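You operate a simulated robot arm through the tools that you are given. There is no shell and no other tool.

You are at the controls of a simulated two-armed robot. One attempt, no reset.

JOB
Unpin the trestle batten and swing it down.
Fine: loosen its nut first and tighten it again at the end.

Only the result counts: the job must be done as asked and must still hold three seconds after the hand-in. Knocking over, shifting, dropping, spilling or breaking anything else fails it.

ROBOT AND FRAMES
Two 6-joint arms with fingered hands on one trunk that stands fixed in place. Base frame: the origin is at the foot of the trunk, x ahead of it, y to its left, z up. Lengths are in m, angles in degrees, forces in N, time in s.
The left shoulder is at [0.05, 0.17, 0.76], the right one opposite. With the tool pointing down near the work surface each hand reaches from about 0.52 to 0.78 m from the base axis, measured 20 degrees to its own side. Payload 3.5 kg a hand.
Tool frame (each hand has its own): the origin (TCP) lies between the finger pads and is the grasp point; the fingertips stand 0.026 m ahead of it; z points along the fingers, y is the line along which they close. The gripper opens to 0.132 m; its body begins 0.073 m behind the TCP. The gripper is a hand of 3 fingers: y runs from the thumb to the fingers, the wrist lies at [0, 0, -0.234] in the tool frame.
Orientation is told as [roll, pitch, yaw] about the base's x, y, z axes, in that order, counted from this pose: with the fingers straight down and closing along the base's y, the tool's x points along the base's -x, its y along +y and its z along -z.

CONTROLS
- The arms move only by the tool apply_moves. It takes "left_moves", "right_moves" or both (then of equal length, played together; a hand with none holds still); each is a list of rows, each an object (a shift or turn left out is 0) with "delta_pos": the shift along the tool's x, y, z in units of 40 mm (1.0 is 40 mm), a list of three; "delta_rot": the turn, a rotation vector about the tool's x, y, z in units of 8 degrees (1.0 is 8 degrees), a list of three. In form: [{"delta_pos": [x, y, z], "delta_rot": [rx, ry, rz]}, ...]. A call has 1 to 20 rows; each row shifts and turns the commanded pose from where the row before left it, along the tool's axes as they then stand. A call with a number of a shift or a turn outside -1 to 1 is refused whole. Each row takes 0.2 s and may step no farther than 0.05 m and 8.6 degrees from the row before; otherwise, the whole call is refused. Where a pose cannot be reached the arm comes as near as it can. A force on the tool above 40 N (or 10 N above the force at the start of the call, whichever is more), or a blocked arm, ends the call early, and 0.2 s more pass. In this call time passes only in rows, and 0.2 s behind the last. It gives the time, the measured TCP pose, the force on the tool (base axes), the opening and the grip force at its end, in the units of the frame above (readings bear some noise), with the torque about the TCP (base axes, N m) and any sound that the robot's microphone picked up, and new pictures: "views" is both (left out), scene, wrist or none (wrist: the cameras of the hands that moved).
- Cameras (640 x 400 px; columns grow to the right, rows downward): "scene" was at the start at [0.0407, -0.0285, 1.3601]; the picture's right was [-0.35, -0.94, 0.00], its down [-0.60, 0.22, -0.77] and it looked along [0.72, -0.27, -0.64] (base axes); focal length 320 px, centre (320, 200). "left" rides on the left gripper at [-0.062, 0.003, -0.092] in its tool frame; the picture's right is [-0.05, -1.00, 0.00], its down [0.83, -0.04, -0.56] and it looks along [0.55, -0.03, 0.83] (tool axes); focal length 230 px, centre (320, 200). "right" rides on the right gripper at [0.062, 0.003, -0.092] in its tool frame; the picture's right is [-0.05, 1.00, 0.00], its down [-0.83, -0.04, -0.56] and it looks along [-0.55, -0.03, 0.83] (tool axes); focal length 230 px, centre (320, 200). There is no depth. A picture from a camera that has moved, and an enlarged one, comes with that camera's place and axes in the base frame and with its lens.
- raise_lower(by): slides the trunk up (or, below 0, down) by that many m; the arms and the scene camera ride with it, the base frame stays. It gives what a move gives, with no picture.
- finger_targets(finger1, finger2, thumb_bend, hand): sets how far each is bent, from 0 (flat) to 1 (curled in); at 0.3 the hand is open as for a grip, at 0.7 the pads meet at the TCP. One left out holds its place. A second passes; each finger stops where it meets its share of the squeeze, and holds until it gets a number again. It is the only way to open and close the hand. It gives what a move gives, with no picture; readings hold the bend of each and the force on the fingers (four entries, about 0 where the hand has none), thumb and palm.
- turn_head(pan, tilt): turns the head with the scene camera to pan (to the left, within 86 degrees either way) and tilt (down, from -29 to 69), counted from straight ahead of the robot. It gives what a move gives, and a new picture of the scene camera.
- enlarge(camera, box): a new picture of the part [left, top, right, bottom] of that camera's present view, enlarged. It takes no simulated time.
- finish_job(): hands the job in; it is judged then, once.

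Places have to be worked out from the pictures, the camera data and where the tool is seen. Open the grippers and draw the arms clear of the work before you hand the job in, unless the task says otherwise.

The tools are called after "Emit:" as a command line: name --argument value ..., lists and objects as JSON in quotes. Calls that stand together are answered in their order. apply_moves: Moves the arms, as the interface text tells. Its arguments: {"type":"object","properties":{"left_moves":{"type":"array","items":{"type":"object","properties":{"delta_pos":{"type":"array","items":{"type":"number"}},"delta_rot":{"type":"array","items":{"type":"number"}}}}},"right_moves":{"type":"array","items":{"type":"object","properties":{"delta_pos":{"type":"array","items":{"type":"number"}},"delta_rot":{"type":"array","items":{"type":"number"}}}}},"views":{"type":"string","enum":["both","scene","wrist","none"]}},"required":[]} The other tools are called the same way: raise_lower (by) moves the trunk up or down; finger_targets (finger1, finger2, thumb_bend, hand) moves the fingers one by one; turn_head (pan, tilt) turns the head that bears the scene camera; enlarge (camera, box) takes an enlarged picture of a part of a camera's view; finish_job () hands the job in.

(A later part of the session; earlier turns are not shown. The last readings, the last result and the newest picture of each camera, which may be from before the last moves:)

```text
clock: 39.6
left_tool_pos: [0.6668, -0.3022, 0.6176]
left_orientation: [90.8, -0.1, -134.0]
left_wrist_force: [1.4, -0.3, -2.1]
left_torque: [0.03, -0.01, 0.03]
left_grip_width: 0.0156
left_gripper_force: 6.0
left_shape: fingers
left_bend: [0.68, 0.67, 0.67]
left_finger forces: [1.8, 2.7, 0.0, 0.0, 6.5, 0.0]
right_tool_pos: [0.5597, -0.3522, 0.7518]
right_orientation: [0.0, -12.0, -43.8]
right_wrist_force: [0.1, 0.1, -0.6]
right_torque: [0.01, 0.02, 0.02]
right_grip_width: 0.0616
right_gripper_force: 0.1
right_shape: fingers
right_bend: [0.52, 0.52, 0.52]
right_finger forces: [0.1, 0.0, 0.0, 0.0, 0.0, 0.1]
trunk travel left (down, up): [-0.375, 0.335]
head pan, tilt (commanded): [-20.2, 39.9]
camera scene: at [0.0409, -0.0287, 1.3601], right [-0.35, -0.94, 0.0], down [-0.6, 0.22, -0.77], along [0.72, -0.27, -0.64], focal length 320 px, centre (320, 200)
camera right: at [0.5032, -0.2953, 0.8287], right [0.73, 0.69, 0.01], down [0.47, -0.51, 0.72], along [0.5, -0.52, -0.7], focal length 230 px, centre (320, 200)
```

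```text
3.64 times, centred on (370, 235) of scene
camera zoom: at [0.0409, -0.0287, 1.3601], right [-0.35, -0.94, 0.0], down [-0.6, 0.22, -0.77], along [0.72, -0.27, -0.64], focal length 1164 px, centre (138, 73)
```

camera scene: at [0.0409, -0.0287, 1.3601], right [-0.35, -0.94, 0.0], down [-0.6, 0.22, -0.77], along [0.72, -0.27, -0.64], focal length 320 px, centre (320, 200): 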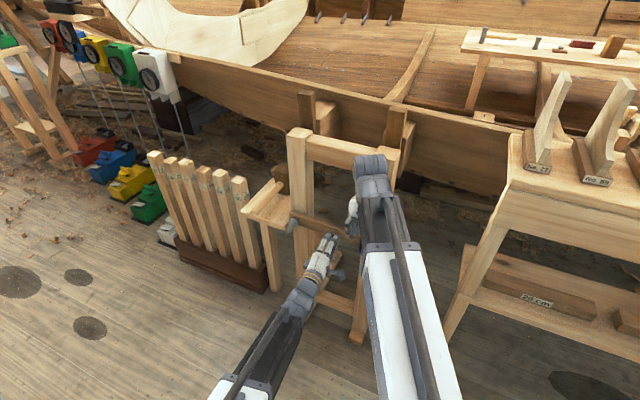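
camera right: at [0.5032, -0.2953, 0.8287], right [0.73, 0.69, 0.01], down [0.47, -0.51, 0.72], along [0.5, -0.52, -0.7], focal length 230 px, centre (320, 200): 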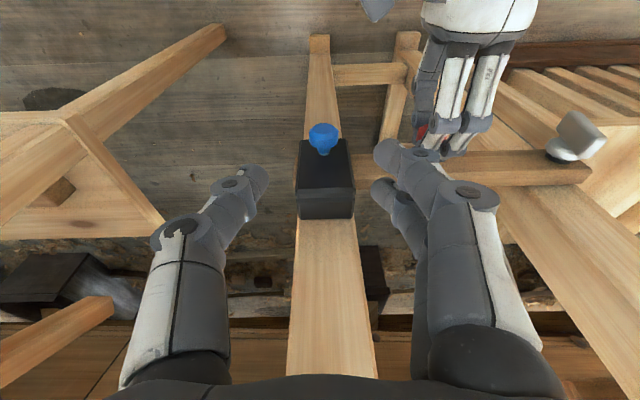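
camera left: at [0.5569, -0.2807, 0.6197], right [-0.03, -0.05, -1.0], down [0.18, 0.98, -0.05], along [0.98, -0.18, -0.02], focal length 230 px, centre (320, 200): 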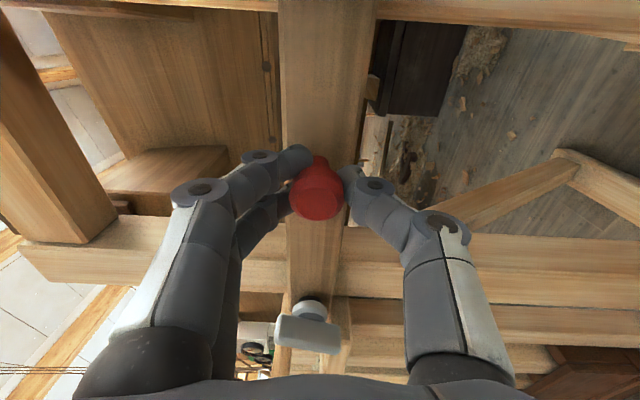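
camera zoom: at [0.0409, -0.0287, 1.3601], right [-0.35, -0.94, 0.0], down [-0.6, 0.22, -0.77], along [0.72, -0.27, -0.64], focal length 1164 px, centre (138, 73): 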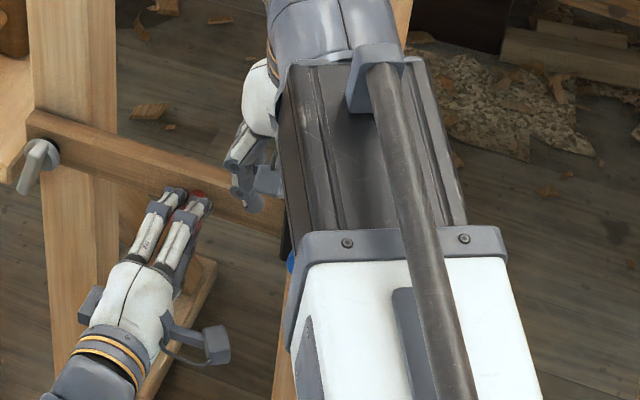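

The knob ring sits at roughly 23 mm in front of the keeper plate, and the hand is centred on it laterally. I reduce the tilt to about 4° and descend most of the way, staying slightly in front of the plate.

Emit:
apply_moves --right_moves '[{"delta_rot": [0, 1, 0]}, {"delta_pos": [-0.16, 0, 1]}, {"delta_pos": [-0.16, 0, 1]}]' --views "wrist"

Emit:
enlarge --camera "right" --box '[220, 80, 420, 230]'

```text
clock: 40.4
left_tool_pos: [0.6656, -0.3022, 0.6166]
left_orientation: [90.8, -0.1, -133.9]
left_wrist_force: [2.6, -1.5, -2.0]
left_torque: [0.02, 0.01, 0.0]
left_grip_width: 0.015
left_gripper_force: 5.7
left_shape: fingers
left_bend: [0.68, 0.67, 0.67]
left_finger forces: [2.0, 2.8, 0.0, 0.0, 7.2, 0.1]
right_tool_pos: [0.5723, -0.3644, 0.6737]
right_orientation: [0.0, -4.0, -43.7]
right_wrist_force: [0.0, 0.6, 0.2]
right_torque: [0.0, -0.02, -0.01]
right_grip_width: 0.0615
right_gripper_force: 0.0
right_shape: fingers
right_bend: [0.52, 0.52, 0.52]
right_finger forces: [0.0, 0.0, 0.0, 0.1, 0.1, 0.0]
trunk travel left (down, up): [-0.375, 0.335]
head pan, tilt (commanded): [-20.2, 39.9]
camera right: at [0.5247, -0.3168, 0.7602], right [0.73, 0.69, 0.0], down [0.54, -0.58, 0.61], along [0.42, -0.44, -0.79], focal length 230 px, centre (320, 200)
```

right: 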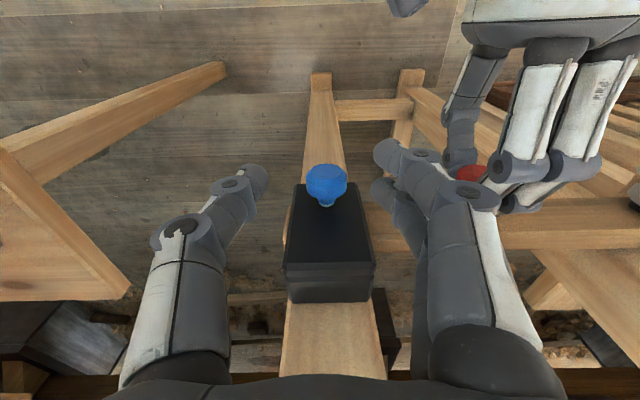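

```text
2.67 times, centred on (320, 155) of right
camera zoom: at [0.5247, -0.3168, 0.7602], right [0.73, 0.69, 0.0], down [0.54, -0.58, 0.61], along [0.42, -0.44, -0.79], focal length 614 px, centre (320, 320)
```

zoom: 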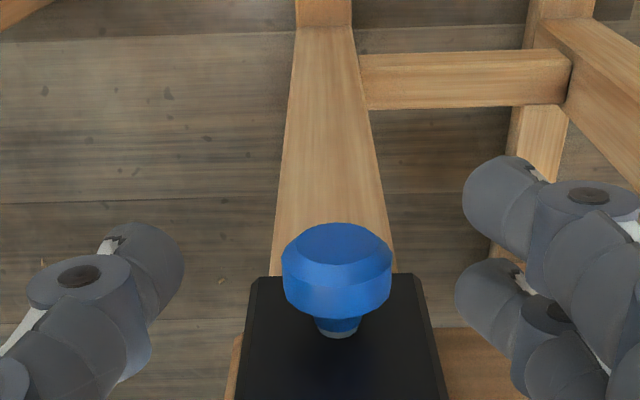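

The knob's ring centre is at n≈-0.687 with its front face at -0.679 and the plate at -0.710. I descend 42 mm and then slide 14 mm toward the plate in small steps.

Emit:
apply_moves --right_moves '[{"delta_pos": [0, 0.03, 0.52]}, {"delta_pos": [0, 0.02, 0.52]}, {"delta_pos": [-0.18, 0, 0]}, {"delta_pos": [-0.18, 0, 0]}]' --views "wrist"

Emit:
enlarge --camera "right" --box '[220, 100, 420, 250]'

```text
clock: 41.4
left_tool_pos: [0.6667, -0.3007, 0.6183]
left_orientation: [90.9, -0.1, -134.0]
left_wrist_force: [1.7, -2.0, -2.8]
left_torque: [0.03, 0.01, -0.04]
left_grip_width: 0.0155
left_gripper_force: 6.0
left_shape: fingers
left_bend: [0.68, 0.67, 0.67]
left_finger forces: [2.1, 3.0, 0.0, 0.1, 7.1, 0.0]
right_tool_pos: [0.5858, -0.3768, 0.6317]
right_orientation: [0.0, -3.9, -43.7]
right_wrist_force: [-0.6, 0.2, 0.2]
right_torque: [-0.04, -0.01, -0.03]
right_grip_width: 0.0616
right_gripper_force: 0.0
right_shape: fingers
right_bend: [0.52, 0.52, 0.52]
right_finger forces: [0.0, 0.0, 0.1, 0.0, 0.0, 0.0]
trunk travel left (down, up): [-0.375, 0.335]
head pan, tilt (commanded): [-20.2, 39.9]
camera right: at [0.5381, -0.3273, 0.7194], right [0.73, 0.69, 0.0], down [0.54, -0.58, 0.61], along [0.42, -0.44, -0.79], focal length 230 px, centre (320, 200)
```

right: 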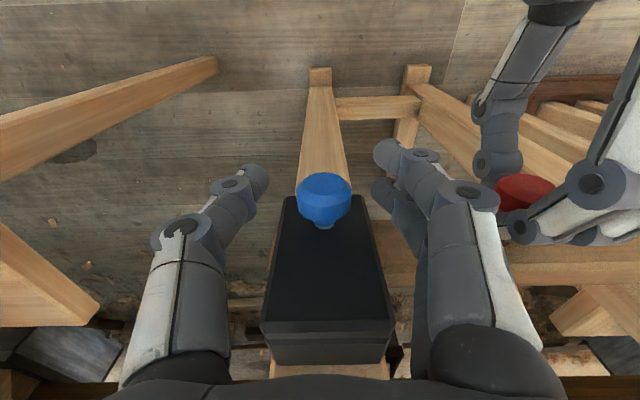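

```text
2.67 times, centred on (320, 175) of right
camera zoom: at [0.5381, -0.3273, 0.7194], right [0.73, 0.69, 0.0], down [0.54, -0.58, 0.61], along [0.42, -0.44, -0.79], focal length 614 px, centre (320, 267)
```

zoom: 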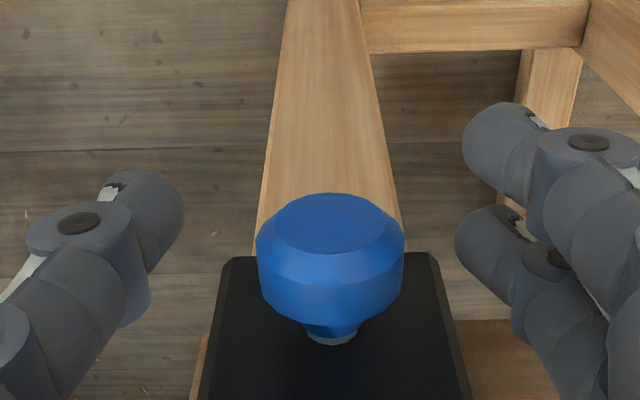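

The hand is in position around the knob. I need to know which of the two fingers is the one nearer the plate, so I open finger2 a little and look.

Emit:
finger_targets --hand "right" --finger2 0.44

Emit:
enlarge --camera "right" --box '[220, 100, 420, 250]'

```text
clock: 42.4
left_tool_pos: [0.6667, -0.3016, 0.618]
left_orientation: [90.9, -0.1, -134.0]
left_wrist_force: [1.9, -1.8, -1.8]
left_torque: [0.0, 0.0, 0.01]
left_grip_width: 0.0155
left_gripper_force: 5.4
left_shape: fingers
left_bend: [0.68, 0.67, 0.67]
left_finger forces: [2.0, 2.8, 0.0, 0.0, 6.9, 0.0]
right_tool_pos: [0.5863, -0.3772, 0.6318]
right_orientation: [-0.1, -4.1, -43.7]
right_wrist_force: [0.2, -0.7, 0.2]
right_torque: [0.02, -0.03, 0.03]
right_grip_width: 0.0618
right_gripper_force: 0.1
right_shape: fingers
right_bend: [0.52, 0.44, 0.52]
right_finger forces: [0.1, 0.0, 0.0, 0.0, 0.0, 0.0]
trunk travel left (down, up): [-0.375, 0.335]
head pan, tilt (commanded): [-20.2, 39.9]
```

```text
2.67 times, centred on (320, 175) of right
camera zoom: at [0.538, -0.3272, 0.7195], right [0.73, 0.69, 0.0], down [0.54, -0.58, 0.61], along [0.42, -0.44, -0.79], focal length 614 px, centre (320, 267)
```

zoom: 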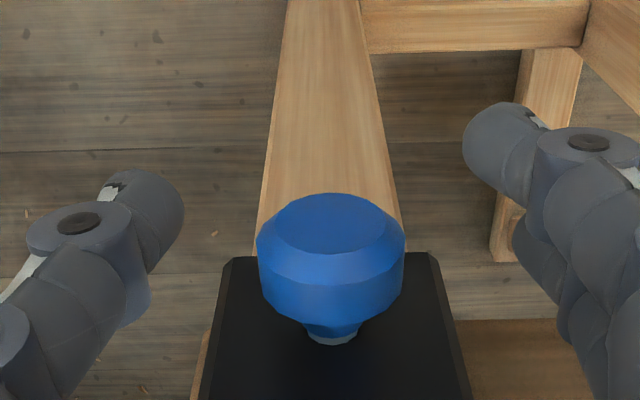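

Finger2 is the one next to the plate. I close finger2 and the thumb on the knob, leaving finger1 open in front.

Emit:
finger_targets --hand "right" --finger2 0.68 --thumb_bend 0.64

Emit:
enlarge --camera "right" --box '[220, 100, 420, 250]'

```text
clock: 43.4
left_tool_pos: [0.6675, -0.3018, 0.6188]
left_orientation: [90.9, -0.1, -133.9]
left_wrist_force: [0.6, -1.7, -1.2]
left_torque: [-0.01, 0.0, 0.0]
left_grip_width: 0.0154
left_gripper_force: 5.7
left_shape: fingers
left_bend: [0.68, 0.67, 0.67]
left_finger forces: [2.3, 2.8, 0.0, 0.0, 6.5, 0.0]
right_tool_pos: [0.586, -0.3765, 0.6326]
right_orientation: [-0.1, -4.0, -43.7]
right_wrist_force: [3.4, 2.5, -1.7]
right_torque: [0.03, -0.04, 0.05]
right_grip_width: 0.0434
right_gripper_force: 3.0
right_shape: fingers
right_bend: [0.52, 0.62, 0.64]
right_finger forces: [0.0, 5.1, 0.0, 0.0, 1.0, 0.1]
trunk travel left (down, up): [-0.375, 0.335]
head pan, tilt (commanded): [-20.2, 39.9]
```

```text
2.67 times, centred on (320, 175) of right
camera zoom: at [0.5382, -0.327, 0.7194], right [0.73, 0.69, 0.0], down [0.54, -0.58, 0.61], along [0.42, -0.44, -0.79], focal length 614 px, centre (320, 267)
```

zoom: 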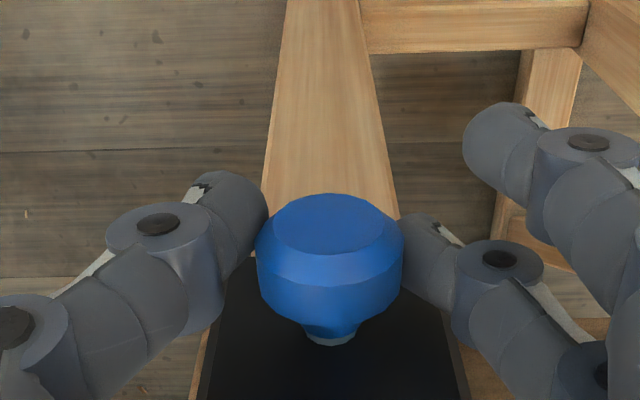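

Both sides touch: finger2 at 5 N and the thumb at 1 N. I tighten both to get a firm hold before pulling.

Emit:
finger_targets --hand "right" --finger2 0.82 --thumb_bend 0.82

Emit:
enlarge --camera "right" --box '[220, 100, 420, 250]'

```text
clock: 44.4
left_tool_pos: [0.667, -0.3042, 0.6173]
left_orientation: [90.9, -0.1, -134.1]
left_wrist_force: [1.7, -0.6, 0.2]
left_torque: [0.01, -0.02, 0.05]
left_grip_width: 0.0146
left_gripper_force: 5.0
left_shape: fingers
left_bend: [0.68, 0.67, 0.68]
left_finger forces: [1.7, 3.3, 0.1, 0.0, 5.2, 0.1]
right_tool_pos: [0.585, -0.378, 0.6319]
right_orientation: [-0.1, -3.9, -43.7]
right_wrist_force: [-9.9, -7.6, -18.9]
right_torque: [-0.01, 0.1, -0.02]
right_grip_width: 0.0401
right_gripper_force: 19.0
right_shape: fingers
right_bend: [0.52, 0.67, 0.67]
right_finger forces: [0.0, 10.9, 0.0, 0.0, 26.5, 0.1]
trunk travel left (down, up): [-0.375, 0.335]
head pan, tilt (commanded): [-20.2, 39.9]
```

```text
2.67 times, centred on (320, 175) of right
camera zoom: at [0.5377, -0.3282, 0.7185], right [0.73, 0.69, 0.0], down [0.54, -0.58, 0.61], along [0.42, -0.44, -0.79], focal length 614 px, centre (320, 267)
```

zoom: 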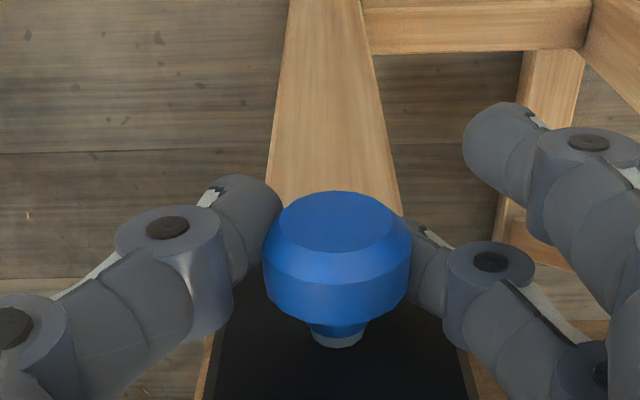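

The thumb dominates (26 N versus 11 N), and the curl tugs upward at 19 N because the knob is too near the fingertips. I loosen, lower the hand 6 mm, and regrip with a balanced squeeze.

Emit:
finger_targets --hand "right" --finger2 0.6 --thumb_bend 0.59

Emit:
apply_moves --right_moves '[{"delta_pos": [0, 0.04, 0.16]}]' --views "none"

Emit:
finger_targets --hand "right" --finger2 0.82 --thumb_bend 0.7

Emit:
enlarge --camera "right" --box '[220, 100, 420, 250]'

```text
clock: 45.4
left_tool_pos: [0.6671, -0.3022, 0.6165]
left_orientation: [90.9, -0.1, -134.1]
left_wrist_force: [1.9, -3.4, -1.8]
left_torque: [0.03, 0.02, -0.02]
left_grip_width: 0.0151
left_gripper_force: 6.3
left_shape: fingers
left_bend: [0.68, 0.67, 0.67]
left_finger forces: [2.2, 3.0, 0.0, 0.0, 6.7, 0.1]
right_tool_pos: [0.5857, -0.3755, 0.6324]
right_orientation: [0.0, -4.0, -43.7]
right_wrist_force: [-0.4, -0.1, -0.2]
right_torque: [0.0, -0.02, -0.02]
right_grip_width: 0.05
right_gripper_force: 0.0
right_shape: fingers
right_bend: [0.52, 0.6, 0.59]
right_finger forces: [0.0, 0.0, 0.0, 0.0, 0.1, 0.0]
trunk travel left (down, up): [-0.375, 0.335]
head pan, tilt (commanded): [-20.2, 39.9]
```

```text
clock: 45.8
left_tool_pos: [0.6668, -0.3022, 0.6178]
left_orientation: [90.9, 0.0, -133.9]
left_wrist_force: [2.1, -4.0, -2.8]
left_torque: [0.02, 0.02, -0.01]
left_grip_width: 0.0151
left_gripper_force: 6.4
left_shape: fingers
left_bend: [0.68, 0.67, 0.67]
left_finger forces: [2.2, 3.0, 0.0, 0.0, 6.8, 0.0]
right_tool_pos: [0.5866, -0.3752, 0.6262]
right_orientation: [-0.1, -4.0, -43.6]
right_wrist_force: [0.7, -0.2, -0.3]
right_torque: [0.01, 0.01, -0.04]
right_grip_width: 0.0498
right_gripper_force: 0.1
right_shape: fingers
right_bend: [0.52, 0.6, 0.59]
right_finger forces: [0.0, 0.0, 0.1, 0.0, 0.0, 0.1]
trunk travel left (down, up): [-0.375, 0.335]
head pan, tilt (commanded): [-20.2, 39.9]
```

```text
clock: 46.8
left_tool_pos: [0.667, -0.3027, 0.6182]
left_orientation: [90.9, -0.1, -134.0]
left_wrist_force: [1.1, -2.3, -0.8]
left_torque: [0.01, -0.01, -0.06]
left_grip_width: 0.0151
left_gripper_force: 5.6
left_shape: fingers
left_bend: [0.68, 0.67, 0.67]
left_finger forces: [2.5, 3.1, 0.1, 0.2, 5.7, 0.0]
right_tool_pos: [0.588, -0.3748, 0.6252]
right_orientation: [0.0, -3.9, -43.8]
right_wrist_force: [0.0, 1.7, -10.5]
right_torque: [0.07, 0.1, 0.1]
right_grip_width: 0.0409
right_gripper_force: 10.1
right_shape: fingers
right_bend: [0.52, 0.69, 0.67]
right_finger forces: [0.1, 12.7, 0.1, 0.0, 7.8, 0.0]
trunk travel left (down, up): [-0.375, 0.335]
head pan, tilt (commanded): [-20.2, 39.9]
```

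```text
2.67 times, centred on (320, 175) of right
camera zoom: at [0.5394, -0.3261, 0.7126], right [0.73, 0.69, 0.0], down [0.54, -0.58, 0.61], along [0.42, -0.44, -0.79], focal length 614 px, centre (320, 267)
```

zoom: 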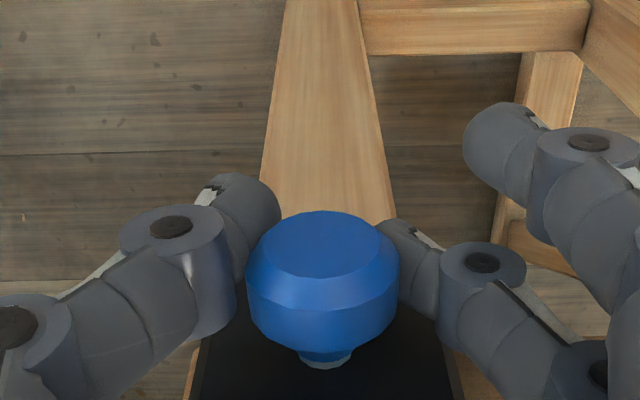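

The grip is balanced at about 13 N and 8 N. I try a gentle pull outward of about 10 mm and watch whether the pin follows.

Emit:
apply_moves --right_moves '[{"delta_pos": [0.08, 0, 0]}, {"delta_pos": [0.08, 0, 0]}, {"delta_pos": [0.08, 0, 0]}]' --views "wrist"

Emit:
enlarge --camera "right" --box '[220, 100, 420, 250]'

```text
clock: 47.6
left_tool_pos: [0.6676, -0.301, 0.6167]
left_orientation: [90.9, -0.2, -133.9]
left_wrist_force: [0.5, -2.6, 0.0]
left_torque: [-0.02, 0.0, -0.05]
left_grip_width: 0.0148
left_gripper_force: 5.4
left_shape: fingers
left_bend: [0.68, 0.67, 0.68]
left_finger forces: [2.4, 3.1, 0.1, 0.1, 5.9, 0.0]
right_tool_pos: [0.58, -0.3681, 0.6256]
right_orientation: [0.0, -4.0, -43.7]
right_wrist_force: [2.5, 0.3, -8.9]
right_torque: [0.05, 0.09, 0.08]
right_grip_width: 0.0408
right_gripper_force: 9.3
right_shape: fingers
right_bend: [0.52, 0.69, 0.67]
right_finger forces: [0.0, 12.3, 0.0, 0.0, 6.4, 0.1]
trunk travel left (down, up): [-0.375, 0.335]
head pan, tilt (commanded): [-20.2, 39.9]
camera right: at [0.5329, -0.3199, 0.7125], right [0.73, 0.69, 0.0], down [0.54, -0.58, 0.61], along [0.42, -0.44, -0.79], focal length 230 px, centre (320, 200)
```

right: 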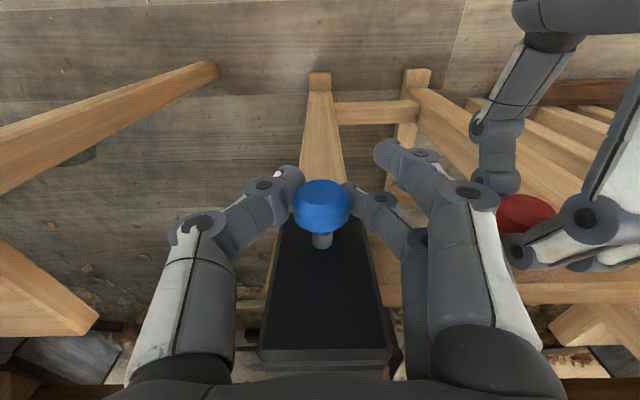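

```text
2.67 times, centred on (320, 175) of right
camera zoom: at [0.5329, -0.3199, 0.7125], right [0.73, 0.69, 0.0], down [0.54, -0.58, 0.61], along [0.42, -0.44, -0.79], focal length 614 px, centre (320, 267)
```

zoom: 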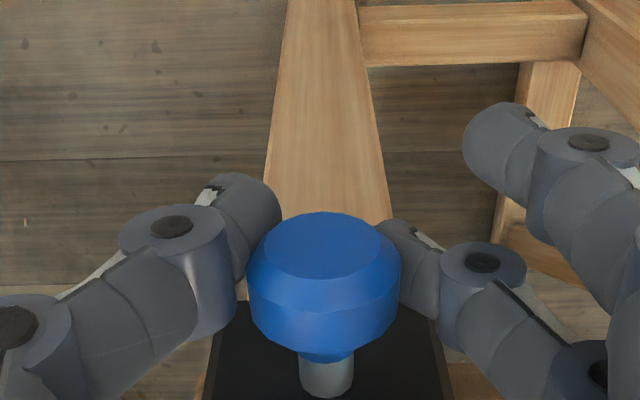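

The pin follows the hand, since its metal shank now shows between knob and plate. I keep pulling in small steps.

Emit:
apply_moves --right_moves '[{"delta_pos": [0.1, 0, 0]}, {"delta_pos": [0.1, 0, 0]}, {"delta_pos": [0.1, 0, 0]}]' --views "wrist"

Emit:
enlarge --camera "right" --box '[220, 100, 420, 270]'

```text
clock: 48.4
left_tool_pos: [0.6684, -0.3024, 0.6181]
left_orientation: [90.9, -0.2, -134.0]
left_wrist_force: [2.3, -3.2, -1.1]
left_torque: [0.01, 0.0, 0.04]
left_grip_width: 0.015
left_gripper_force: 6.3
left_shape: fingers
left_bend: [0.68, 0.67, 0.67]
left_finger forces: [2.3, 3.1, 0.0, 0.1, 6.4, 0.0]
right_tool_pos: [0.5719, -0.3597, 0.6253]
right_orientation: [0.0, -4.0, -43.6]
right_wrist_force: [2.9, 0.6, -5.4]
right_torque: [0.05, 0.05, 0.08]
right_grip_width: 0.0403
right_gripper_force: 7.9
right_shape: fingers
right_bend: [0.52, 0.69, 0.68]
right_finger forces: [0.0, 10.4, 0.0, 0.0, 5.7, 0.1]
trunk travel left (down, up): [-0.375, 0.335]
head pan, tilt (commanded): [-20.2, 39.9]
camera right: at [0.5239, -0.3112, 0.7119], right [0.73, 0.69, 0.0], down [0.54, -0.58, 0.61], along [0.42, -0.44, -0.79], focal length 230 px, centre (320, 200)
```

right: 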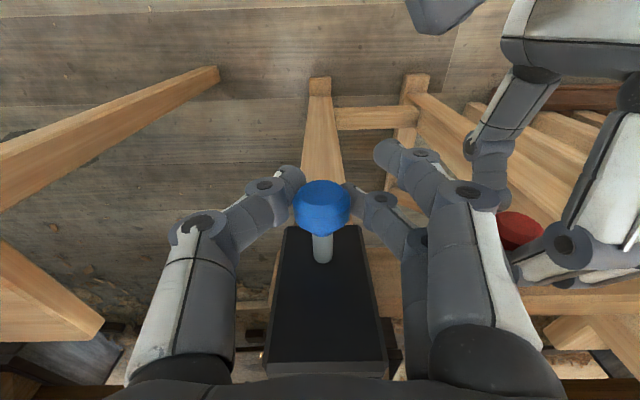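

```text
2.35 times, centred on (320, 185) of right
camera zoom: at [0.5239, -0.3112, 0.7119], right [0.73, 0.69, 0.0], down [0.54, -0.58, 0.61], along [0.42, -0.44, -0.79], focal length 541 px, centre (320, 235)
```

zoom: 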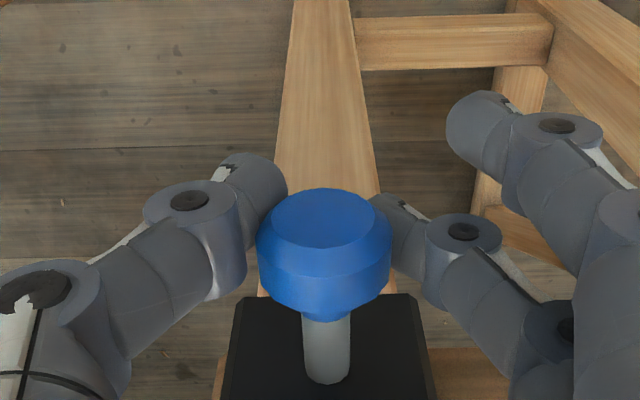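

Pulled 22 mm with only about 2 N of resistance. I continue another 12 mm.

Emit:
apply_moves --right_moves '[{"delta_pos": [0.1, 0, 0]}, {"delta_pos": [0.1, 0, 0]}, {"delta_pos": [0.1, 0, 0]}]' --views "both"

Emit:
enlarge --camera "right" --box '[220, 100, 420, 270]'

```text
clock: 49.2
left_tool_pos: [0.6674, -0.3013, 0.6177]
left_orientation: [90.9, -0.2, -133.9]
left_wrist_force: [0.3, -4.4, -1.5]
left_torque: [0.06, 0.01, -0.03]
left_grip_width: 0.015
left_gripper_force: 5.6
left_shape: fingers
left_bend: [0.68, 0.67, 0.68]
left_finger forces: [2.4, 2.8, 0.0, 0.1, 6.1, 0.0]
right_tool_pos: [0.5626, -0.3542, 0.6243]
right_orientation: [0.0, -4.0, -43.7]
right_wrist_force: [8.8, -1.1, -4.4]
right_torque: [0.0, -0.1, 0.01]
right_grip_width: 0.0391
right_gripper_force: 6.6
right_shape: fingers
right_bend: [0.52, 0.7, 0.68]
right_finger forces: [0.0, 9.5, 0.0, 0.0, 3.9, 0.0]
trunk travel left (down, up): [-0.375, 0.335]
head pan, tilt (commanded): [-20.2, 39.9]
camera scene: at [0.0417, -0.029, 1.3601], right [-0.35, -0.94, 0.0], down [-0.6, 0.22, -0.77], along [0.72, -0.27, -0.64], focal length 320 px, centre (320, 200)
camera right: at [0.516, -0.3038, 0.7107], right [0.73, 0.69, 0.0], down [0.54, -0.58, 0.61], along [0.42, -0.44, -0.79], focal length 230 px, centre (320, 200)
```

scene: 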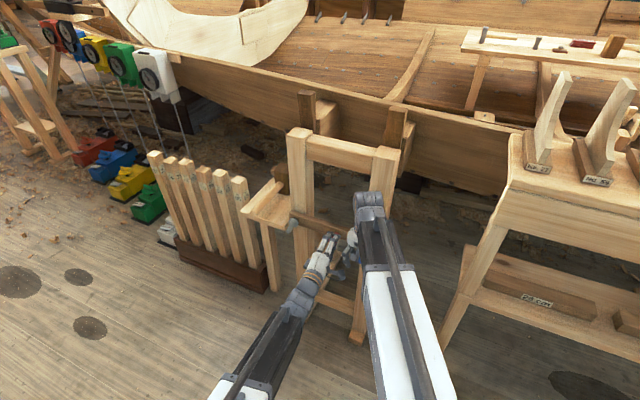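
right: 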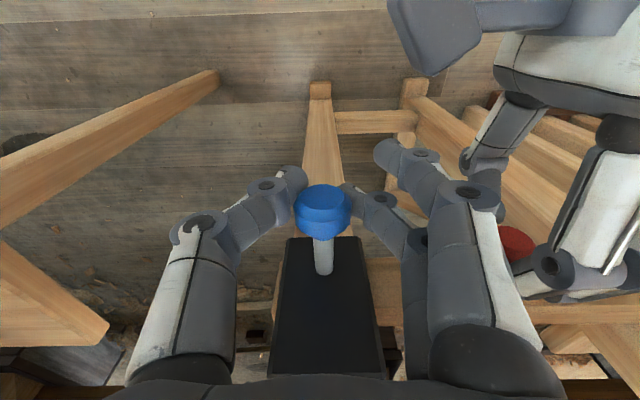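

```text
2.35 times, centred on (320, 185) of right
camera zoom: at [0.516, -0.3038, 0.7107], right [0.73, 0.69, 0.0], down [0.54, -0.58, 0.61], along [0.42, -0.44, -0.79], focal length 541 px, centre (320, 235)
```

zoom: 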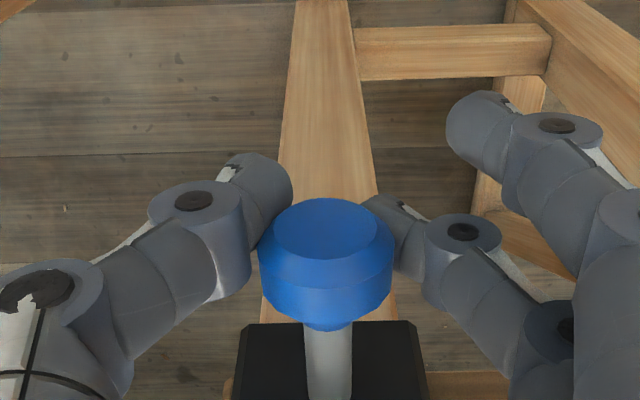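

The resistance has risen to about 7 N after 31 mm of travel, which suggests the pin is at the end of its stroke. While holding the pin out, I nudge the red peg down 3 mm with the left hand to test whether the batten is free.

Emit:
apply_moves --left_moves '[{"delta_pos": [0, -0.1, 0]}]' --views "none"

```text
clock: 49.6
left_tool_pos: [0.6673, -0.3029, 0.615]
left_orientation: [90.9, -0.1, -134.0]
left_wrist_force: [1.9, -2.2, 1.7]
left_torque: [0.03, -0.02, 0.02]
left_grip_width: 0.0147
left_gripper_force: 5.6
left_shape: fingers
left_bend: [0.68, 0.67, 0.68]
left_finger forces: [2.8, 3.4, 0.0, 0.1, 5.2, 0.1]
right_tool_pos: [0.5632, -0.3529, 0.6229]
right_orientation: [0.0, -4.0, -43.7]
right_wrist_force: [9.5, -1.0, -4.7]
right_torque: [-0.01, -0.07, 0.05]
right_grip_width: 0.0387
right_gripper_force: 6.5
right_shape: fingers
right_bend: [0.52, 0.7, 0.68]
right_finger forces: [0.0, 9.6, 0.1, 0.1, 3.6, 0.0]
trunk travel left (down, up): [-0.375, 0.335]
head pan, tilt (commanded): [-20.2, 39.9]
```

A change of only 3 N, so that's not conclusive yet. I lower another 8 mm in two steps.

Emit:
apply_moves --left_moves '[{"delta_pos": [0, -0.1, 0]}, {"delta_pos": [0.0, -0.1, 0]}]' --views "wrist"

Emit:
enlarge --camera "right" --box '[280, 200, 640, 400]'

```text
clock: 50.2
left_tool_pos: [0.6678, -0.3009, 0.6054]
left_orientation: [90.9, -0.1, -134.0]
left_wrist_force: [3.7, -3.2, 1.5]
left_torque: [0.06, -0.1, 0.01]
left_grip_width: 0.0144
left_gripper_force: 6.1
left_shape: fingers
left_bend: [0.68, 0.66, 0.68]
left_finger forces: [4.0, 3.4, 0.0, 0.0, 5.0, 0.0]
right_tool_pos: [0.5623, -0.3537, 0.6237]
right_orientation: [0.0, -4.0, -43.7]
right_wrist_force: [9.0, -0.5, -5.2]
right_torque: [0.01, -0.05, 0.05]
right_grip_width: 0.0388
right_gripper_force: 6.8
right_shape: fingers
right_bend: [0.52, 0.7, 0.68]
right_finger forces: [0.0, 9.8, 0.0, 0.0, 3.6, 0.0]
trunk travel left (down, up): [-0.375, 0.335]
head pan, tilt (commanded): [-20.2, 39.9]
camera left: at [0.5575, -0.2809, 0.6074], right [-0.03, -0.05, -1.0], down [0.18, 0.98, -0.05], along [0.98, -0.18, -0.02], focal length 230 px, centre (320, 200)
```

left: 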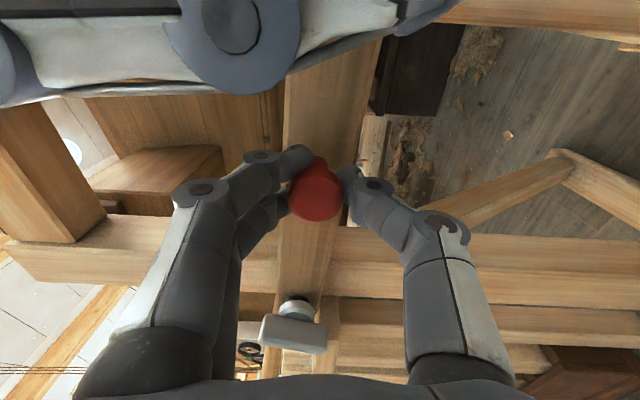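

```text
1.78 times, centred on (460, 300) of right
camera zoom: at [0.5156, -0.3035, 0.7106], right [0.73, 0.69, 0.0], down [0.54, -0.58, 0.61], along [0.42, -0.44, -0.79], focal length 409 px, centre (71, 22)
```

zoom: 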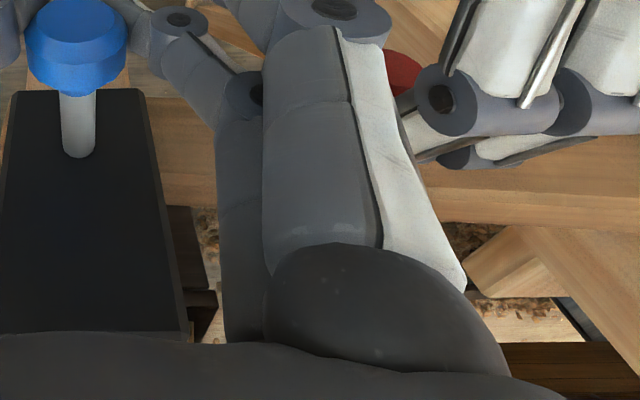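

The peg moved 12 mm with only 1.5 N, so the batten is free and rotating. I follow the arc with the left hand (pivot radius about 149 mm) down to about 22° while the right hand keeps the pin out.

Emit:
apply_moves --left_moves '[{"delta_pos": [0.044, -0.342, 0]}, {"delta_pos": [0.088, -0.38, 0]}, {"delta_pos": [0.127, -0.369, 0]}]' --views "both"

Emit:
enlarge --camera "scene" --box '[270, 190, 400, 290]'

```text
clock: 51.0
left_tool_pos: [0.6734, -0.2954, 0.5616]
left_orientation: [90.9, -0.1, -134.0]
left_wrist_force: [1.8, -6.7, 0.2]
left_torque: [0.12, -0.1, -0.03]
left_grip_width: 0.0129
left_gripper_force: 6.7
left_shape: fingers
left_bend: [0.68, 0.66, 0.68]
left_finger forces: [5.1, 3.4, 0.1, 0.0, 4.7, 0.0]
right_tool_pos: [0.5622, -0.3527, 0.6233]
right_orientation: [0.0, -3.8, -43.6]
right_wrist_force: [9.6, -0.7, -4.9]
right_torque: [0.02, -0.07, 0.05]
right_grip_width: 0.0385
right_gripper_force: 6.8
right_shape: fingers
right_bend: [0.52, 0.7, 0.68]
right_finger forces: [0.0, 10.3, 0.1, 0.1, 3.5, 0.1]
trunk travel left (down, up): [-0.375, 0.335]
head pan, tilt (commanded): [-20.2, 39.9]
camera scene: at [0.0416, -0.0291, 1.3601], right [-0.35, -0.94, 0.0], down [-0.6, 0.22, -0.77], along [0.72, -0.27, -0.64], focal length 320 px, centre (320, 200)
camera left: at [0.5646, -0.2747, 0.5637], right [-0.03, -0.05, -1.0], down [0.18, 0.98, -0.05], along [0.98, -0.18, -0.02], focal length 230 px, centre (320, 200)
```

scene: 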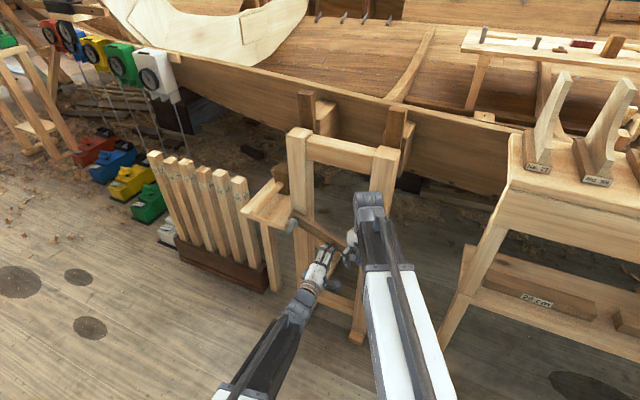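
left: 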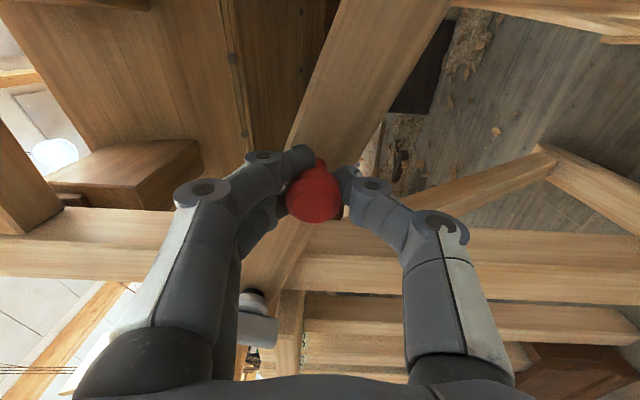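

```text
4.00 times, centred on (335, 240) of scene
camera zoom: at [0.0416, -0.0291, 1.3601], right [-0.35, -0.94, 0.0], down [-0.6, 0.22, -0.77], along [0.72, -0.27, -0.64], focal length 1280 px, centre (260, 40)
```

zoom: 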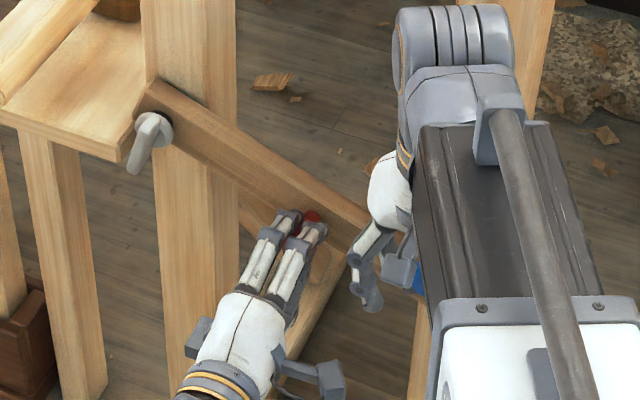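

The batten is down by about 22° and well clear of the pin line. I ease the pin back 12 mm with the right hand to see how it behaves before I let go of it.

Emit:
apply_moves --right_moves '[{"delta_pos": [-0.1, 0, 0]}, {"delta_pos": [-0.1, 0, 0]}, {"delta_pos": [-0.1, 0, 0]}]' --views "wrist"

Emit:
enlarge --camera "right" --box '[220, 120, 420, 290]'

```text
clock: 51.8
left_tool_pos: [0.6744, -0.296, 0.5622]
left_orientation: [91.0, -0.2, -134.0]
left_wrist_force: [0.8, -8.4, -2.5]
left_torque: [0.13, -0.06, -0.05]
left_grip_width: 0.013
left_gripper_force: 7.0
left_shape: fingers
left_bend: [0.68, 0.66, 0.68]
left_finger forces: [5.2, 3.4, 0.0, 0.0, 5.1, 0.1]
right_tool_pos: [0.5729, -0.3618, 0.6252]
right_orientation: [0.1, -4.0, -43.7]
right_wrist_force: [0.5, 1.7, -8.9]
right_torque: [0.01, -0.01, -0.06]
right_grip_width: 0.0391
right_gripper_force: 6.6
right_shape: fingers
right_bend: [0.52, 0.71, 0.68]
right_finger forces: [0.0, 7.7, 0.0, 0.0, 6.7, 0.1]
trunk travel left (down, up): [-0.375, 0.335]
head pan, tilt (commanded): [-20.2, 39.9]
camera right: at [0.5244, -0.3127, 0.7116], right [0.73, 0.69, 0.0], down [0.54, -0.58, 0.61], along [0.42, -0.44, -0.79], focal length 230 px, centre (320, 200)
```

right: 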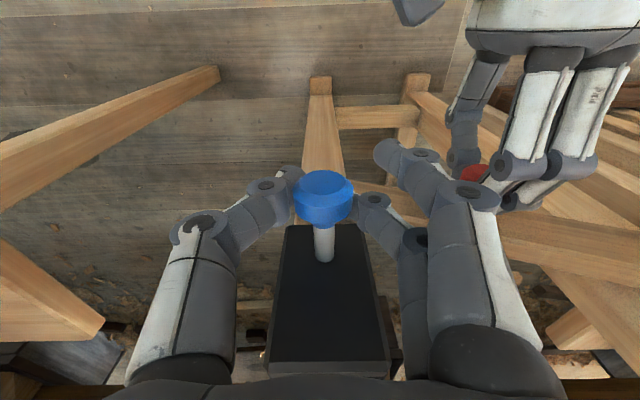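

```text
2.35 times, centred on (320, 205) of right
camera zoom: at [0.5244, -0.3127, 0.7116], right [0.73, 0.69, 0.0], down [0.54, -0.58, 0.61], along [0.42, -0.44, -0.79], focal length 541 px, centre (320, 188)
```

zoom: 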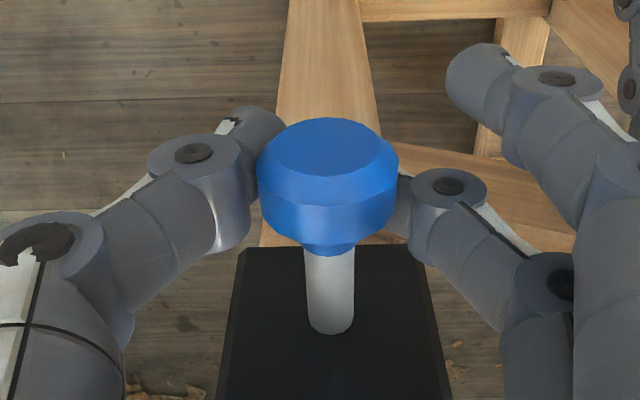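

The pin stays out by friction, since the knob simply slid in the grip. I open the right hand and lift it straight up away from the knob.

Emit:
finger_targets --hand "right" --finger1 0.5 --finger2 0.5 --thumb_bend 0.5

Emit:
apply_moves --right_moves '[{"delta_pos": [0.1, 0, -0.8]}, {"delta_pos": [0.1, 0, -0.9]}, {"delta_pos": [0.1, 0, -0.9]}]' --views "both"

Emit:
enlarge --camera "right" --box '[240, 60, 480, 240]'

```text
clock: 52.8
left_tool_pos: [0.6744, -0.2964, 0.5619]
left_orientation: [90.9, -0.2, -134.0]
left_wrist_force: [2.1, -7.7, -3.6]
left_torque: [0.13, -0.02, -0.08]
left_grip_width: 0.0126
left_gripper_force: 7.4
left_shape: fingers
left_bend: [0.68, 0.66, 0.68]
left_finger forces: [5.0, 3.2, 0.1, 0.0, 5.9, 0.0]
right_tool_pos: [0.5715, -0.3616, 0.6256]
right_orientation: [0.0, -4.0, -43.8]
right_wrist_force: [-0.5, 0.8, -0.5]
right_torque: [0.01, -0.04, 0.0]
right_grip_width: 0.0671
right_gripper_force: 0.1
right_shape: fingers
right_bend: [0.5, 0.5, 0.5]
right_finger forces: [0.0, 0.0, 0.0, 0.0, 0.1, 0.0]
trunk travel left (down, up): [-0.375, 0.335]
head pan, tilt (commanded): [-20.2, 39.9]
```

```text
clock: 53.6
left_tool_pos: [0.6748, -0.2956, 0.5637]
left_orientation: [90.9, -0.1, -134.0]
left_wrist_force: [1.8, -9.5, -2.3]
left_torque: [0.13, -0.02, -0.04]
left_grip_width: 0.0126
left_gripper_force: 6.7
left_shape: fingers
left_bend: [0.68, 0.66, 0.68]
left_finger forces: [4.9, 3.3, 0.0, 0.0, 5.4, 0.1]
right_tool_pos: [0.557, -0.3476, 0.7278]
right_orientation: [-0.1, -3.9, -43.7]
right_wrist_force: [0.5, -0.5, 0.0]
right_torque: [-0.02, 0.04, 0.0]
right_grip_width: 0.067
right_gripper_force: 0.1
right_shape: fingers
right_bend: [0.5, 0.5, 0.5]
right_finger forces: [0.0, 0.0, 0.1, 0.0, 0.0, 0.0]
trunk travel left (down, up): [-0.375, 0.335]
head pan, tilt (commanded): [-20.2, 39.9]
camera scene: at [0.0411, -0.0291, 1.3601], right [-0.35, -0.94, 0.0], down [-0.6, 0.22, -0.77], along [0.72, -0.27, -0.64], focal length 320 px, centre (320, 200)
camera right: at [0.5096, -0.298, 0.8144], right [0.73, 0.69, 0.0], down [0.54, -0.58, 0.61], along [0.42, -0.44, -0.79], focal length 230 px, centre (320, 200)
```

scene: 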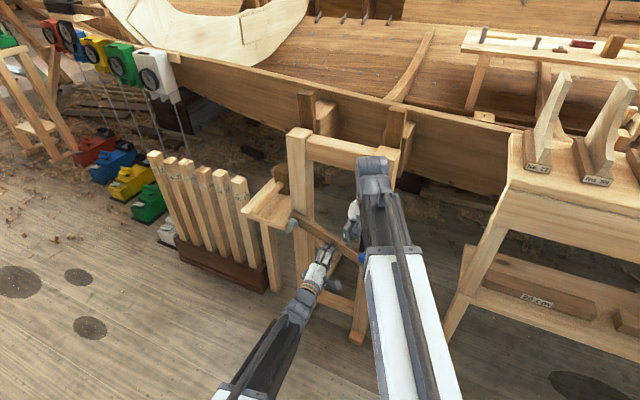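
right: 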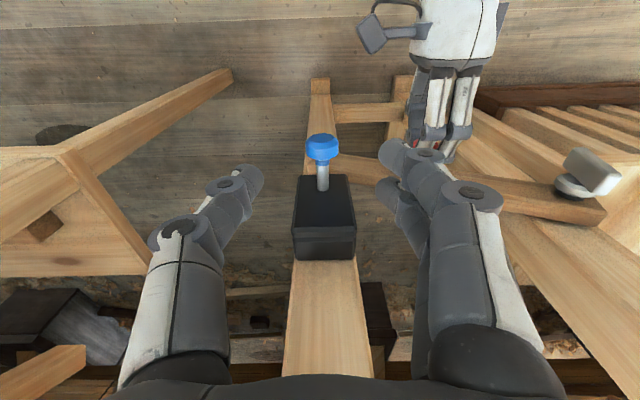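

```text
2.22 times, centred on (360, 150) of right
camera zoom: at [0.5096, -0.298, 0.8144], right [0.73, 0.69, 0.0], down [0.54, -0.58, 0.61], along [0.42, -0.44, -0.79], focal length 511 px, centre (231, 311)
```

zoom: 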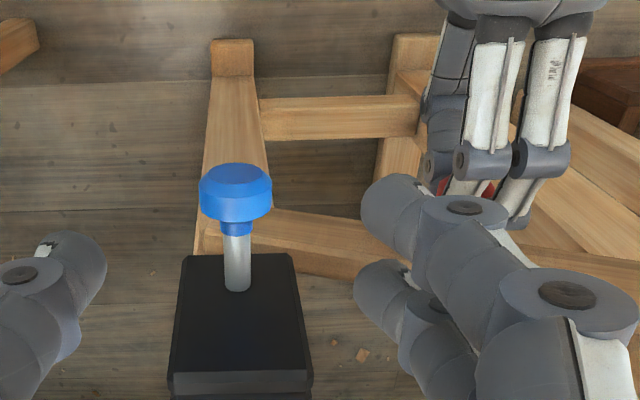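

The pin stays out in its keeper. I lift the right hand a bit more and slide it back along the batten direction to where it started, out of the way.

Emit:
apply_moves --right_moves '[{"delta_pos": [0, 0, -1]}, {"delta_pos": [0, -0.9, -0.2]}, {"delta_pos": [0, -0.9, 0]}, {"delta_pos": [0, -0.9, 0]}, {"delta_pos": [0, -0.9, 0]}, {"delta_pos": [0, -0.9, 0]}]' --views "scene"

Emit:
enlarge --camera "scene" --box '[260, 190, 400, 290]'

```text
clock: 55.0
left_tool_pos: [0.6754, -0.2948, 0.563]
left_orientation: [91.0, -0.2, -133.9]
left_wrist_force: [1.3, -8.8, -2.1]
left_torque: [0.15, -0.01, -0.03]
left_grip_width: 0.0128
left_gripper_force: 7.2
left_shape: fingers
left_bend: [0.68, 0.66, 0.68]
left_finger forces: [5.2, 3.4, 0.0, 0.0, 5.7, 0.0]
right_tool_pos: [0.4299, -0.4762, 0.7737]
right_orientation: [0.0, -4.0, -43.7]
right_wrist_force: [-0.4, 0.3, -0.2]
right_torque: [0.01, 0.01, 0.0]
right_grip_width: 0.0674
right_gripper_force: 0.1
right_shape: fingers
right_bend: [0.5, 0.5, 0.5]
right_finger forces: [0.0, 0.0, 0.0, 0.1, 0.0, 0.0]
trunk travel left (down, up): [-0.375, 0.335]
head pan, tilt (commanded): [-20.2, 39.9]
camera scene: at [0.0412, -0.0289, 1.3601], right [-0.35, -0.94, 0.0], down [-0.6, 0.22, -0.77], along [0.72, -0.26, -0.64], focal length 320 px, centre (320, 200)
```

scene: 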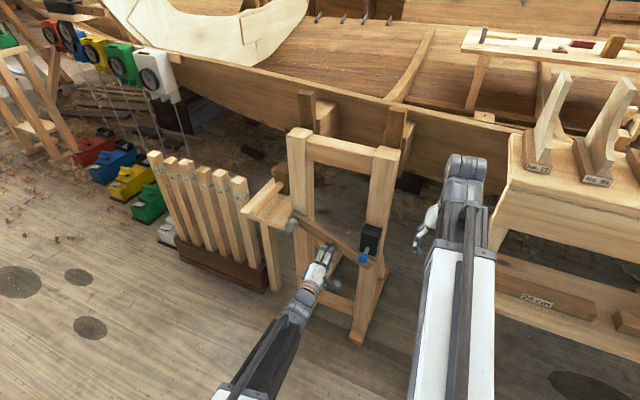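

```text
4.00 times, centred on (330, 240) of scene
camera zoom: at [0.0412, -0.0289, 1.3601], right [-0.35, -0.94, 0.0], down [-0.6, 0.22, -0.77], along [0.72, -0.26, -0.64], focal length 1280 px, centre (280, 40)
```

zoom: 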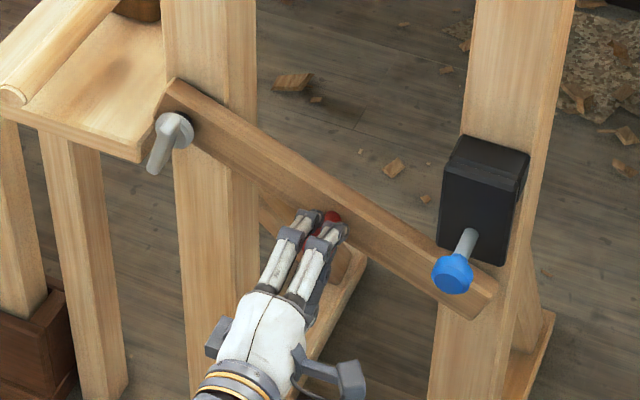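

The right arm is clear. The batten is steady at 22°, and I continue along the arc with the left hand to about 48°.

Emit:
apply_moves --left_moves '[{"delta_pos": [0.16, -0.382, 0]}, {"delta_pos": [0.212, -0.359, 0]}, {"delta_pos": [0.262, -0.332, 0]}, {"delta_pos": [0.298, -0.3, 0]}]' --views "scene"

Emit:
enlarge --camera "scene" --box '[260, 190, 400, 290]'

Emit:
enlarge --camera "left" --box '[220, 80, 420, 280]'

```text
clock: 56.0
left_tool_pos: [0.7008, -0.2692, 0.5065]
left_orientation: [90.9, 0.0, -134.0]
left_wrist_force: [1.1, -8.3, -2.9]
left_torque: [0.16, -0.03, -0.03]
left_grip_width: 0.0115
left_gripper_force: 7.3
left_shape: fingers
left_bend: [0.69, 0.66, 0.68]
left_finger forces: [5.9, 3.0, 0.1, 0.0, 5.3, 0.0]
right_tool_pos: [0.4317, -0.4768, 0.7744]
right_orientation: [0.0, -4.0, -43.7]
right_wrist_force: [0.2, -0.2, -0.5]
right_torque: [-0.02, 0.01, 0.01]
right_grip_width: 0.0673
right_gripper_force: 0.0
right_shape: fingers
right_bend: [0.5, 0.5, 0.5]
right_finger forces: [0.1, 0.0, 0.0, 0.0, 0.0, 0.1]
trunk travel left (down, up): [-0.375, 0.335]
head pan, tilt (commanded): [-20.2, 39.9]
camera scene: at [0.041, -0.0289, 1.3601], right [-0.35, -0.94, 0.0], down [-0.6, 0.22, -0.77], along [0.72, -0.27, -0.64], focal length 320 px, centre (320, 200)
```

scene: 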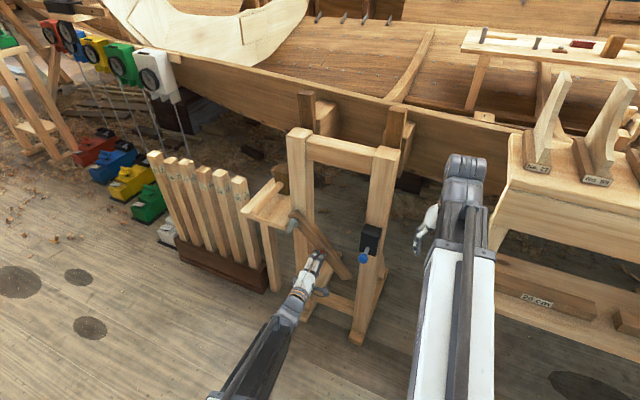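

```text
4.00 times, centred on (330, 240) of scene
camera zoom: at [0.041, -0.0289, 1.3601], right [-0.35, -0.94, 0.0], down [-0.6, 0.22, -0.77], along [0.72, -0.27, -0.64], focal length 1280 px, centre (280, 40)
```

zoom: 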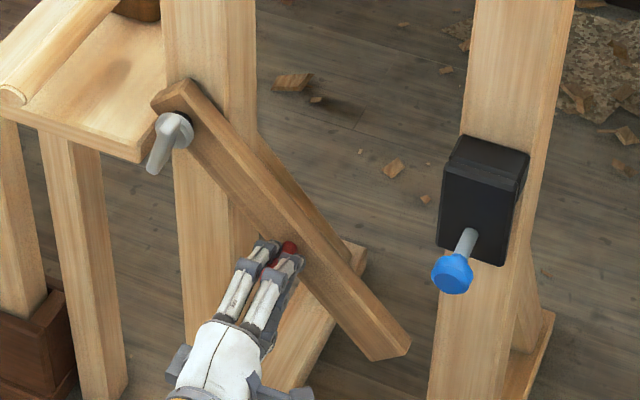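

```text
2.00 times, centred on (320, 180) of left
camera zoom: at [0.5915, -0.248, 0.5082], right [-0.03, -0.05, -1.0], down [0.18, 0.98, -0.05], along [0.98, -0.18, -0.02], focal length 460 px, centre (320, 240)
```

zoom: 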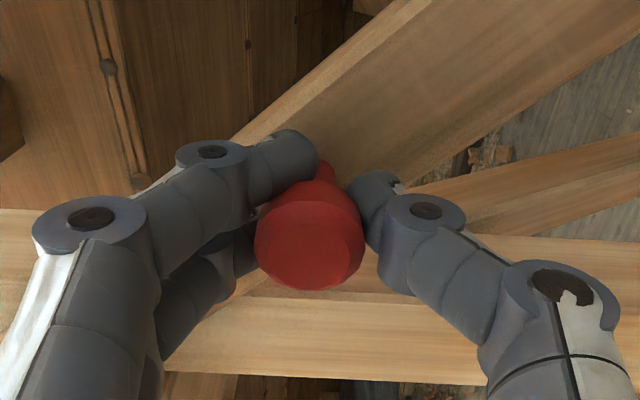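

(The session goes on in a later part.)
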